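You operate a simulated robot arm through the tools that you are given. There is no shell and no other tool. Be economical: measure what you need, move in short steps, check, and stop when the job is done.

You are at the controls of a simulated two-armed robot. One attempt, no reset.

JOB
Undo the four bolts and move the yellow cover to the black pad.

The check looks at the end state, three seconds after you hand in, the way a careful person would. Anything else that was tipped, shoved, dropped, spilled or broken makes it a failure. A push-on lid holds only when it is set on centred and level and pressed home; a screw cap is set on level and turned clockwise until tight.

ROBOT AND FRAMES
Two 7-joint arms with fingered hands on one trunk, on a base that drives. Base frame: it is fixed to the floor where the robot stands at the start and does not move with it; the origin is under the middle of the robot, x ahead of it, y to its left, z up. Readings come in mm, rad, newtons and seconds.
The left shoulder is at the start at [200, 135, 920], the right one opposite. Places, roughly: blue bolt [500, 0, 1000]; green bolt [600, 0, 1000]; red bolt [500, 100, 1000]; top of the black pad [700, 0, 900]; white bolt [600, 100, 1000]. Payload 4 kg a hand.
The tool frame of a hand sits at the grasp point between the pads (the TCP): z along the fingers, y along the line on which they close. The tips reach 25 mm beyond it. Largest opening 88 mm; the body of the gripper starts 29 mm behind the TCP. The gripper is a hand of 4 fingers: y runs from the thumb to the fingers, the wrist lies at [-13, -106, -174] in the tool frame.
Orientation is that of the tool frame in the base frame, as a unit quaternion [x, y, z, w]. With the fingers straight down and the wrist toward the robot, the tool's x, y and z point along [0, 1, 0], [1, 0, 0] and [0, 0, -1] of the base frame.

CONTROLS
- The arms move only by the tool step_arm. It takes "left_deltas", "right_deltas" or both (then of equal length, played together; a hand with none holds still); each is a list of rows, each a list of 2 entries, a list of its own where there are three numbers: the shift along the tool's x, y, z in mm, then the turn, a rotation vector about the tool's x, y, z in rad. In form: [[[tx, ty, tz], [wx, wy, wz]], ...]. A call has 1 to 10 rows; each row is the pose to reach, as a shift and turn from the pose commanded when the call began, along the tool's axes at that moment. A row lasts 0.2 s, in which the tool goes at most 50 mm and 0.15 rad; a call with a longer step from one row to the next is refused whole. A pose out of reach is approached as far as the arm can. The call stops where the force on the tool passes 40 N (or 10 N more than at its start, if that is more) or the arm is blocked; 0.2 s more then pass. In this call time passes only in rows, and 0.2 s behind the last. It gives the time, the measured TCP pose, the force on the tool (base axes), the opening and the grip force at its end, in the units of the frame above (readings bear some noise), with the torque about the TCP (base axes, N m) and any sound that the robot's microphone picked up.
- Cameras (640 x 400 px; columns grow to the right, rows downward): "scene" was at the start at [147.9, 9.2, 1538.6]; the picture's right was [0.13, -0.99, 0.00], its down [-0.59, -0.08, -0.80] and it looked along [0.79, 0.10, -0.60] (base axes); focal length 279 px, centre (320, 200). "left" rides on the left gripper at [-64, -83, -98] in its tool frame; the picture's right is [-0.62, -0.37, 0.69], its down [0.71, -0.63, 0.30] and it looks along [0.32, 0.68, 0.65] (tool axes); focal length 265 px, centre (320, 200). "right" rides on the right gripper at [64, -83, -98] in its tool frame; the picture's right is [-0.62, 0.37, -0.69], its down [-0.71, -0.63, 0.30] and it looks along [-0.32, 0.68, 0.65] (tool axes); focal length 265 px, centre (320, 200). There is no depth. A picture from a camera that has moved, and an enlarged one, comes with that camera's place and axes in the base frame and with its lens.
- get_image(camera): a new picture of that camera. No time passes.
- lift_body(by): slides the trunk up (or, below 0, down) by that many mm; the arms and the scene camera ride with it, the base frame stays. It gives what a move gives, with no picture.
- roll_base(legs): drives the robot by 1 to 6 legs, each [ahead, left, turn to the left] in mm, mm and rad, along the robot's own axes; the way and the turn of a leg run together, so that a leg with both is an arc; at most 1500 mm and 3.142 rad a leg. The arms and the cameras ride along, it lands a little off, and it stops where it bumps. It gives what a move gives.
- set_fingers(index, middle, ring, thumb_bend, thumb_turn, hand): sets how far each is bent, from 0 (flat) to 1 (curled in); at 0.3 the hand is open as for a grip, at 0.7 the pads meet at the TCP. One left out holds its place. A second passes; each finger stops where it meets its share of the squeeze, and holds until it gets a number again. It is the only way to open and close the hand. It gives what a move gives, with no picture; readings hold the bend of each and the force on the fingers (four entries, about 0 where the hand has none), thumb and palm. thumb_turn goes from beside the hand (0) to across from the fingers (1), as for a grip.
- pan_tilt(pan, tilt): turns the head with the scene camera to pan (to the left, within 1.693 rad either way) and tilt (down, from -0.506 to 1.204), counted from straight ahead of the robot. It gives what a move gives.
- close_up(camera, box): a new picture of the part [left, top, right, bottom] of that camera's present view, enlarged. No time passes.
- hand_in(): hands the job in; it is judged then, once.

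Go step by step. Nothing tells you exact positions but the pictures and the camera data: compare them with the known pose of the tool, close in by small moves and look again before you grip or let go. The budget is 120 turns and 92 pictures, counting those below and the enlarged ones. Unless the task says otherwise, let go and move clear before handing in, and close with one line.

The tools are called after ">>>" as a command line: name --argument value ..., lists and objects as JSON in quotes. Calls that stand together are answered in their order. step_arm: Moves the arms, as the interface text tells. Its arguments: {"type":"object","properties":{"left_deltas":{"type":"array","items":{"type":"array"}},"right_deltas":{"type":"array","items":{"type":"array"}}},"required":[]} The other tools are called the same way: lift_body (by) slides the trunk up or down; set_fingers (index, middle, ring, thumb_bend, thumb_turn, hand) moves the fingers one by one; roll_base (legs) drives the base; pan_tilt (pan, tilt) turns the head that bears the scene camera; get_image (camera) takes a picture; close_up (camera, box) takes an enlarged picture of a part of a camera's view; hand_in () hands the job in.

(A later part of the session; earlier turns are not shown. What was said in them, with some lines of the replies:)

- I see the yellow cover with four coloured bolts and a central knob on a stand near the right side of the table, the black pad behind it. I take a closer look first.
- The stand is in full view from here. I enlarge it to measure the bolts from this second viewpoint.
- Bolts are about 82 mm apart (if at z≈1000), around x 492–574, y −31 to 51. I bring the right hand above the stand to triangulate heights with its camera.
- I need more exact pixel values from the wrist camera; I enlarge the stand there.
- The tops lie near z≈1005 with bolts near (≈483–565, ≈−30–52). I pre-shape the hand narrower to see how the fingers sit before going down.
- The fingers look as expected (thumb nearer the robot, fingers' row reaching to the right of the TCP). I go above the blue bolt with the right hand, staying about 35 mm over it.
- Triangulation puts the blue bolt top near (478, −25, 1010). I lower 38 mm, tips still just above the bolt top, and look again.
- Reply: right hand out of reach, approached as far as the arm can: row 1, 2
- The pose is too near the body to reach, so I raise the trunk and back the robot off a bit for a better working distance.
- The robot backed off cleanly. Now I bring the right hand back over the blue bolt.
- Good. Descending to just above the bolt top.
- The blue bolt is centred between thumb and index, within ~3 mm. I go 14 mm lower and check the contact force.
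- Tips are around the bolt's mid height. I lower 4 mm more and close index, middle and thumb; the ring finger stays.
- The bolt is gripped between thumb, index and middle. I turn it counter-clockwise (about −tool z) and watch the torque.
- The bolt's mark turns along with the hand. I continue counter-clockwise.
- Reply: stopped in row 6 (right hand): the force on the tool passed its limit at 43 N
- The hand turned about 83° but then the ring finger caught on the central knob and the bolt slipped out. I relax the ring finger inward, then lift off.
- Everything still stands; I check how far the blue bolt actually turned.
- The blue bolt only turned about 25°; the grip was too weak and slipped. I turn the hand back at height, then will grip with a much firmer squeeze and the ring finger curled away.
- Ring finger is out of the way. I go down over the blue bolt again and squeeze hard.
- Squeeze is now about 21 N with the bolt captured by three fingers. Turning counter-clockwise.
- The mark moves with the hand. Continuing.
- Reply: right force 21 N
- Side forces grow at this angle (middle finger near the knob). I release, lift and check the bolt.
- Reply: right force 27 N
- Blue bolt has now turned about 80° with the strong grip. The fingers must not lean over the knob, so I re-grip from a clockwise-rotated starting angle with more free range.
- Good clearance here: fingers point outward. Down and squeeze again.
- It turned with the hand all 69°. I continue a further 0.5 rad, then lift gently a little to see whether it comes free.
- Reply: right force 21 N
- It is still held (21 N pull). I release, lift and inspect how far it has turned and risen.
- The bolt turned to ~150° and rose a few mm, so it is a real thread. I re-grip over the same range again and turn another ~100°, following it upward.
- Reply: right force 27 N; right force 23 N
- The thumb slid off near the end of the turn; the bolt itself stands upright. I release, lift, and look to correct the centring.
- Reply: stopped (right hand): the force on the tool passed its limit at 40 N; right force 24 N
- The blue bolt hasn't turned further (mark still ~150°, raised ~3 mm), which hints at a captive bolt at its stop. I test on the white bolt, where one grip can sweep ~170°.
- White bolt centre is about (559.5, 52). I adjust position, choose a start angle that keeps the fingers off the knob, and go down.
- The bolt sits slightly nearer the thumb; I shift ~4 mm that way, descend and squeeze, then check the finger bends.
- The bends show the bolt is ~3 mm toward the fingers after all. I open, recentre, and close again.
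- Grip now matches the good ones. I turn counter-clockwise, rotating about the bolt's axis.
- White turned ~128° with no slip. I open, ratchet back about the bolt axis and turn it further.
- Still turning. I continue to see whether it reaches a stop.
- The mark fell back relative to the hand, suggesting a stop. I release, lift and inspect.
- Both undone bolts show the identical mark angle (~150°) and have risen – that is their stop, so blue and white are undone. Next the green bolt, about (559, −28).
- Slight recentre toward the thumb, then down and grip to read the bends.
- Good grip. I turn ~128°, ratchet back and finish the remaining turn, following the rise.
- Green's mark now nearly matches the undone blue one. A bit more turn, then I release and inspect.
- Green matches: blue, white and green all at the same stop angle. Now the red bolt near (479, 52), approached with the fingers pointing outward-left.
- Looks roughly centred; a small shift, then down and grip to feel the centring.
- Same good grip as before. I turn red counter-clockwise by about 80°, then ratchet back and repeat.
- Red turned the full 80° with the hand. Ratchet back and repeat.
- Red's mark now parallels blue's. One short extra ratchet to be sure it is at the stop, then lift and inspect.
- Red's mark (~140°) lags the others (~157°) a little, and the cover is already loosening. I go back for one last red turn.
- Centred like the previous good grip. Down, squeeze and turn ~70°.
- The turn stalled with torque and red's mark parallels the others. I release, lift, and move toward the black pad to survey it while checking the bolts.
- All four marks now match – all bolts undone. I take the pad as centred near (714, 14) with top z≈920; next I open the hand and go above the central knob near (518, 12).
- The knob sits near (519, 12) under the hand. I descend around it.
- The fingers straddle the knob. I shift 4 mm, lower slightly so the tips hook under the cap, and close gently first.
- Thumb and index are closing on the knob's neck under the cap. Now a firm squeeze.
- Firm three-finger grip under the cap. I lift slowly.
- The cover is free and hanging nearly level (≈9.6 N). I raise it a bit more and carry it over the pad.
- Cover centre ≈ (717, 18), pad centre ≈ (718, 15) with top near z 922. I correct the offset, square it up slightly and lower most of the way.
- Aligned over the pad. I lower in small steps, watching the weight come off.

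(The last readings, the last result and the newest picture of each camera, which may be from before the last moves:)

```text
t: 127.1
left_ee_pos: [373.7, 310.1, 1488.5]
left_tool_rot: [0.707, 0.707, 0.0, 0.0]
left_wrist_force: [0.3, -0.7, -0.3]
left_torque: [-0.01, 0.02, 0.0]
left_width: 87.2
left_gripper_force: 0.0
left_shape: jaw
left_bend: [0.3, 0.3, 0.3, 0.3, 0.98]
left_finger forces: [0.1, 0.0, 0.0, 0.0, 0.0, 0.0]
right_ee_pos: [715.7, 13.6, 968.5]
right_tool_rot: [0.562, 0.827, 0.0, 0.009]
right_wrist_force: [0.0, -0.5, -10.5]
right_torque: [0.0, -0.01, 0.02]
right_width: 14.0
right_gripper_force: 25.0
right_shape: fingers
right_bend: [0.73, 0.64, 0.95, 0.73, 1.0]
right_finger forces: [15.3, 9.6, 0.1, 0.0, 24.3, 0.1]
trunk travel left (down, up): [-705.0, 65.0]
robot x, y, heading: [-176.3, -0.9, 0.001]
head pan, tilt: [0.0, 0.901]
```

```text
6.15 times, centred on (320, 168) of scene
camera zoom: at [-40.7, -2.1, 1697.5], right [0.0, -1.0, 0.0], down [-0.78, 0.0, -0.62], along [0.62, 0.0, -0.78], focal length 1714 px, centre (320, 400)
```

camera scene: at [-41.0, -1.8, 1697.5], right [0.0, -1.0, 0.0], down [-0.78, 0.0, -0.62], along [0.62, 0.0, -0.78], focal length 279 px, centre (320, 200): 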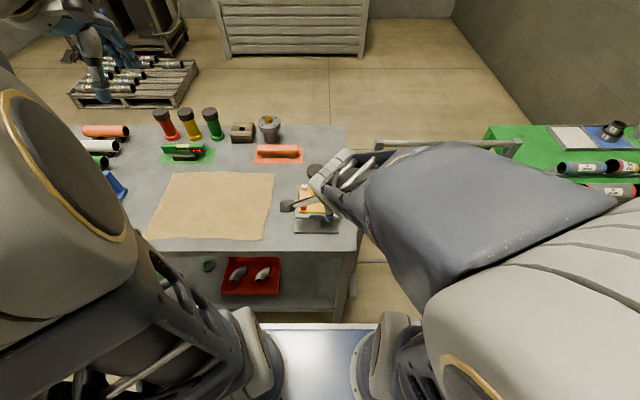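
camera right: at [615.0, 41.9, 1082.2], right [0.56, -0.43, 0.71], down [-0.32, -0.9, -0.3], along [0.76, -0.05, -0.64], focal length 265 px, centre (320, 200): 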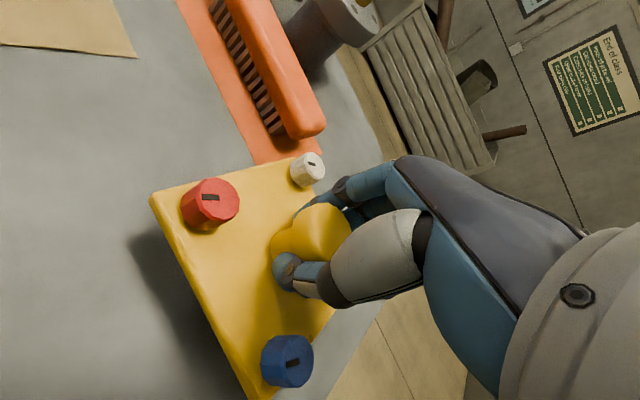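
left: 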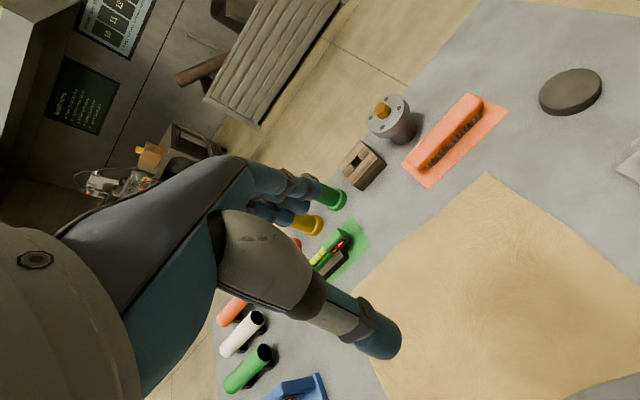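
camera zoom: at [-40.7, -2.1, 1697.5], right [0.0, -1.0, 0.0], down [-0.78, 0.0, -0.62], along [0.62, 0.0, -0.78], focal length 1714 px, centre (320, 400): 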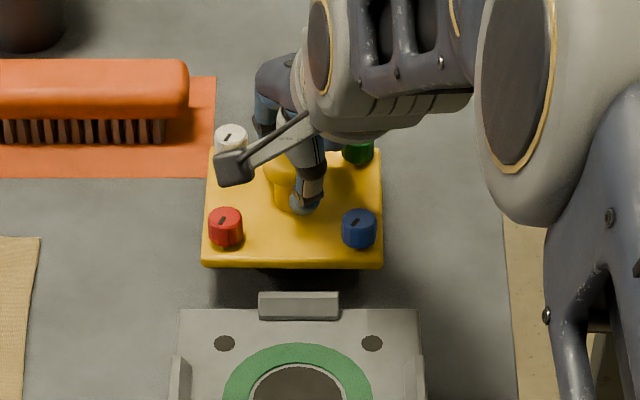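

Still hanging freely. Continuing in small increments until contact.

>>> step_arm --right_deltas '[[[0, 0, 2], [0, 0, 0]], [[0, 0, 4], [0, 0, 0]]]'

>>> step_arm --right_deltas '[[[0, 0, 1.5], [0, 0, 0]], [[0, 0, 3], [0, 0, 0]]]'

```text
t: 127.7
left_ee_pos: [373.0, 310.0, 1488.6]
left_tool_rot: [0.707, 0.707, 0.0, 0.0]
left_wrist_force: [0.3, -0.4, -0.1]
left_torque: [0.01, -0.03, 0.04]
left_width: 87.5
left_gripper_force: 0.1
left_shape: jaw
left_bend: [0.3, 0.3, 0.3, 0.3, 0.98]
left_finger forces: [0.1, 0.0, 0.1, 0.0, 0.0, 0.0]
right_ee_pos: [716.3, 13.6, 966.5]
right_tool_rot: [0.561, 0.828, 0.001, 0.009]
right_wrist_force: [-4.2, 0.4, -3.7]
right_torque: [-0.01, -0.1, 0.01]
right_width: 14.0
right_gripper_force: 25.1
right_shape: fingers
right_bend: [0.73, 0.73, 0.95, 0.73, 1.0]
right_finger forces: [13.9, 9.1, 0.0, 0.0, 27.1, 0.0]
trunk travel left (down, up): [-705.0, 65.0]
robot x, y, heading: [-177.6, -2.4, 0.001]
head pan, tilt: [0.0, 0.901]
```

```text
t: 128.3
left_ee_pos: [373.6, 309.9, 1488.9]
left_tool_rot: [0.707, 0.707, -0.001, 0.0]
left_wrist_force: [0.6, -0.4, 0.4]
left_torque: [-0.01, 0.01, -0.01]
left_width: 87.6
left_gripper_force: 0.1
left_shape: jaw
left_bend: [0.3, 0.3, 0.3, 0.3, 0.98]
left_finger forces: [0.1, 0.0, 0.0, 0.0, 0.0, 0.1]
right_ee_pos: [717.4, 14.3, 964.2]
right_tool_rot: [0.562, 0.827, 0.001, 0.009]
right_wrist_force: [-6.7, 0.8, 5.6]
right_torque: [0.07, -0.3, 0.05]
right_width: 13.7
right_gripper_force: 26.8
right_shape: fingers
right_bend: [0.73, 0.73, 0.95, 0.73, 0.99]
right_finger forces: [12.4, 10.2, 0.0, 0.0, 30.6, 0.0]
trunk travel left (down, up): [-705.0, 65.0]
robot x, y, heading: [-180.1, 1.2, 0.0]
head pan, tilt: [0.0, 0.901]
```

The weight is on the pad now. I check the seating before letting go.

>>> close_up --camera "scene" --box '[285, 145, 355, 190]'

>>> get_image --camera "right"

```text
8.89 times, centred on (320, 168) of scene
camera zoom: at [-41.5, -2.0, 1697.7], right [0.0, -1.0, 0.0], down [-0.78, 0.0, -0.62], along [0.62, 0.0, -0.78], focal length 2476 px, centre (320, 489)
```

zoom: 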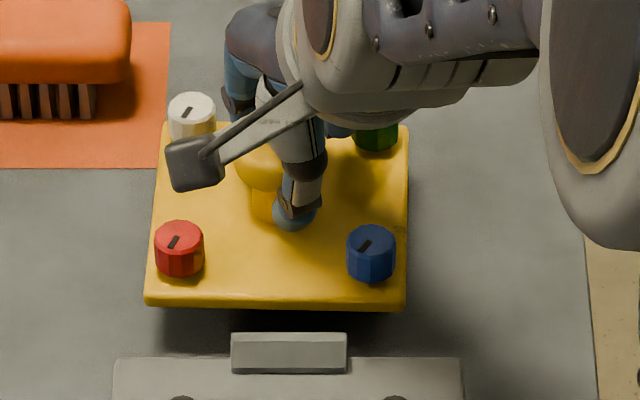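

```text
13 pictures are left
camera right: at [614.1, 44.0, 1059.4], right [0.56, -0.43, 0.71], down [-0.32, -0.9, -0.3], along [0.77, -0.05, -0.64], focal length 265 px, centre (320, 200)
```

right: 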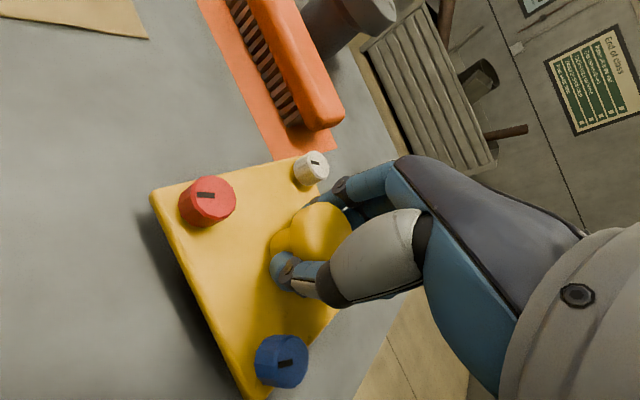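

It sits level and centred. I release gently in two stages.

>>> set_fingers --hand "right" --index 0.62 --middle 0.62 --ring 0.62 --thumb_bend 0.62

>>> set_fingers --hand "right" --index 0.42 --middle 0.42 --ring 0.42 --thumb_bend 0.42

>>> close_up --camera "right" --box '[140, 120, 380, 390]'

```text
t: 129.3
left_ee_pos: [373.0, 311.3, 1490.3]
left_tool_rot: [0.707, 0.707, 0.0, 0.0]
left_wrist_force: [1.0, -0.6, 0.5]
left_torque: [0.0, -0.02, -0.03]
left_width: 87.5
left_gripper_force: 0.0
left_shape: jaw
left_bend: [0.3, 0.3, 0.3, 0.3, 0.98]
left_finger forces: [0.0, 0.0, 0.1, 0.0, 0.1, 0.1]
right_ee_pos: [716.2, 14.5, 963.2]
right_tool_rot: [0.562, 0.827, 0.0, 0.008]
right_wrist_force: [-1.8, 4.8, 6.6]
right_torque: [0.05, 0.02, -0.05]
right_width: 24.6
right_gripper_force: 4.8
right_shape: fingers
right_bend: [0.58, 0.62, 0.62, 0.59, 1.0]
right_finger forces: [4.6, 0.1, 0.0, 0.1, 5.2, 0.0]
trunk travel left (down, up): [-705.0, 65.0]
robot x, y, heading: [-177.3, -5.3, -0.0]
head pan, tilt: [0.0, 0.901]
```

```text
t: 130.3
left_ee_pos: [375.0, 310.0, 1488.7]
left_tool_rot: [0.707, 0.707, 0.0, 0.0]
left_wrist_force: [-0.6, 0.1, 0.4]
left_torque: [-0.03, 0.01, -0.02]
left_width: 87.5
left_gripper_force: 0.2
left_shape: jaw
left_bend: [0.3, 0.3, 0.3, 0.3, 0.98]
left_finger forces: [0.1, 0.0, 0.0, 0.0, 0.0, 0.0]
right_ee_pos: [716.3, 13.5, 961.6]
right_tool_rot: [0.561, 0.828, 0.0, 0.008]
right_wrist_force: [-0.4, 0.4, -0.5]
right_torque: [0.0, -0.02, -0.01]
right_width: 58.1
right_gripper_force: 0.0
right_shape: fingers
right_bend: [0.42, 0.42, 0.42, 0.42, 1.0]
right_finger forces: [0.1, 0.0, 0.1, 0.0, 0.1, 0.0]
trunk travel left (down, up): [-705.0, 65.0]
robot x, y, heading: [-178.7, 0.4, -0.0]
head pan, tilt: [0.0, 0.901]
```

```text
1.48 times, centred on (260, 255) of right
camera zoom: at [613.8, 43.7, 1058.0], right [0.56, -0.43, 0.7], down [-0.32, -0.9, -0.3], along [0.76, -0.05, -0.64], focal length 393 px, centre (409, 118)
```

zoom: 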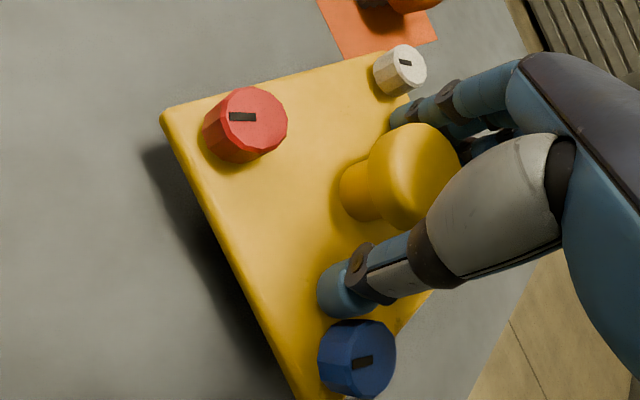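

The hand is free of the knob. I rise straight up carefully.

>>> step_arm --right_deltas '[[[0, 0, -8], [0, 0, 0]], [[0, 0, -16], [0, 0, 0]], [[0, 0, -25], [0, 0, 0]]]'

>>> step_arm --right_deltas '[[[0, 0, -30], [0, 0, 0]], [[0, 0, -60], [0, 0, 0]], [[0, 0, -100], [0, 0, 0]], [[0, 0, -140], [0, 0, 0]], [[-30, -30, -150], [0, 0, 0]], [[-70, -50, -150], [0, 0, 0]], [[-110, -70, -150], [0, 0, 0]], [[-150, -90, -150], [0, 0, 0]]]'

>>> close_up --camera "scene" --box '[270, 135, 370, 200]'

>>> get_image --camera "right"

```text
t: 131.1
left_ee_pos: [373.7, 309.2, 1489.3]
left_tool_rot: [0.706, 0.708, 0.0, 0.001]
left_wrist_force: [0.3, -0.2, 0.1]
left_torque: [0.02, 0.0, -0.03]
left_width: 87.5
left_gripper_force: 0.1
left_shape: jaw
left_bend: [0.3, 0.3, 0.3, 0.3, 0.98]
left_finger forces: [0.1, 0.0, 0.0, 0.1, 0.0, 0.0]
right_ee_pos: [717.2, 12.6, 988.4]
right_tool_rot: [0.561, 0.828, 0.001, 0.008]
right_wrist_force: [0.6, 0.6, 0.0]
right_torque: [-0.01, 0.02, 0.02]
right_width: 58.2
right_gripper_force: 0.1
right_shape: fingers
right_bend: [0.42, 0.42, 0.42, 0.42, 1.0]
right_finger forces: [0.0, 0.0, 0.0, 0.0, 0.1, 0.0]
trunk travel left (down, up): [-705.0, 65.0]
robot x, y, heading: [-181.1, -3.8, 0.004]
head pan, tilt: [0.0, 0.901]
```

```text
t: 132.9
left_ee_pos: [373.3, 311.1, 1488.7]
left_tool_rot: [0.707, 0.707, 0.0, 0.0]
left_wrist_force: [0.1, -1.0, 0.1]
left_torque: [-0.01, 0.01, -0.02]
left_width: 87.8
left_gripper_force: 0.1
left_shape: jaw
left_bend: [0.3, 0.3, 0.3, 0.3, 0.98]
left_finger forces: [0.0, 0.0, 0.1, 0.1, 0.1, 0.0]
right_ee_pos: [685.5, -155.8, 1140.0]
right_tool_rot: [0.562, 0.827, 0.0, 0.009]
right_wrist_force: [-0.2, 0.2, 0.7]
right_torque: [0.01, 0.01, 0.0]
right_width: 58.4
right_gripper_force: 0.1
right_shape: fingers
right_bend: [0.42, 0.42, 0.42, 0.42, 1.0]
right_finger forces: [0.0, 0.0, 0.0, 0.0, 0.1, 0.1]
trunk travel left (down, up): [-705.0, 65.0]
robot x, y, heading: [-178.1, 1.1, 0.0]
head pan, tilt: [0.0, 0.901]
```

```text
6.15 times, centred on (320, 168) of scene
camera zoom: at [-41.0, -1.5, 1697.5], right [0.0, -1.0, 0.0], down [-0.78, 0.0, -0.62], along [0.62, 0.0, -0.78], focal length 1714 px, centre (320, 400)
```

zoom: 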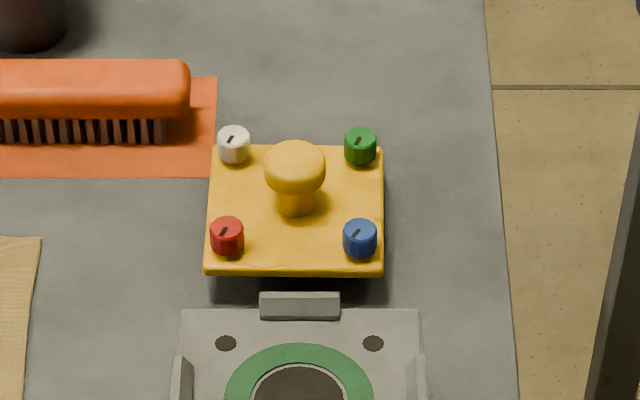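

```text
10 pictures are left
camera right: at [583.0, -124.4, 1236.6], right [0.56, -0.43, 0.7], down [-0.32, -0.9, -0.3], along [0.76, -0.05, -0.64], focal length 265 px, centre (320, 200)
```

right: 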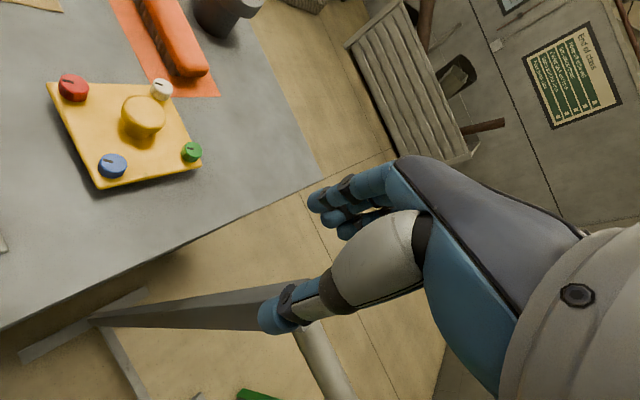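

The cover rests where the pad is, hand clear. A last enlarged check of its seating.

>>> close_up --camera "right" --box '[30, 50, 230, 200]'

>>> get_image --camera "scene"

```text
2.67 times, centred on (130, 125) of right
camera zoom: at [583.0, -124.4, 1236.6], right [0.56, -0.43, 0.7], down [-0.32, -0.9, -0.3], along [0.76, -0.05, -0.64], focal length 708 px, centre (827, 400)
```

zoom: 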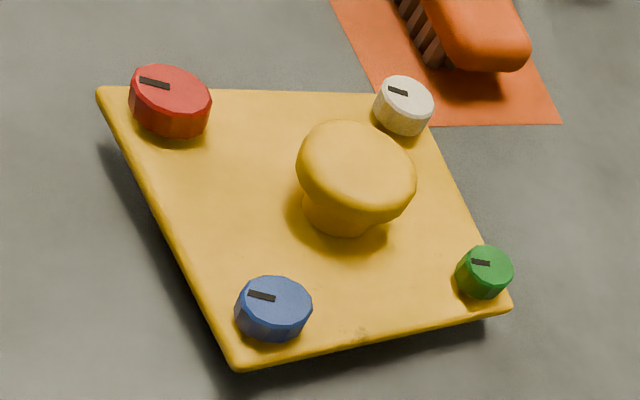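

```text
8 pictures are left
camera scene: at [-41.0, -1.5, 1697.5], right [0.0, -1.0, 0.0], down [-0.78, 0.0, -0.62], along [0.62, 0.0, -0.78], focal length 279 px, centre (320, 200)
```

scene: 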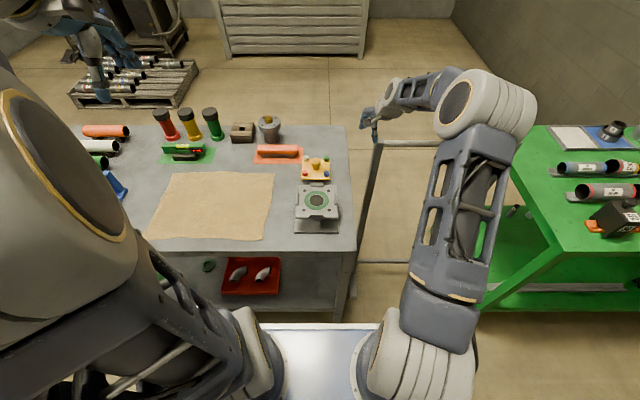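

The cover lies level and centred on the black pad, all four bolts are undone and riding in it, and nothing else has been disturbed. I hand in.

>>> hand_in

```text
The job is handed in.
```

The four bolts are undone, each turned to the end of its travel and still seated in the cover, and the yellow cover is resting level on the black pad with both hands clear.
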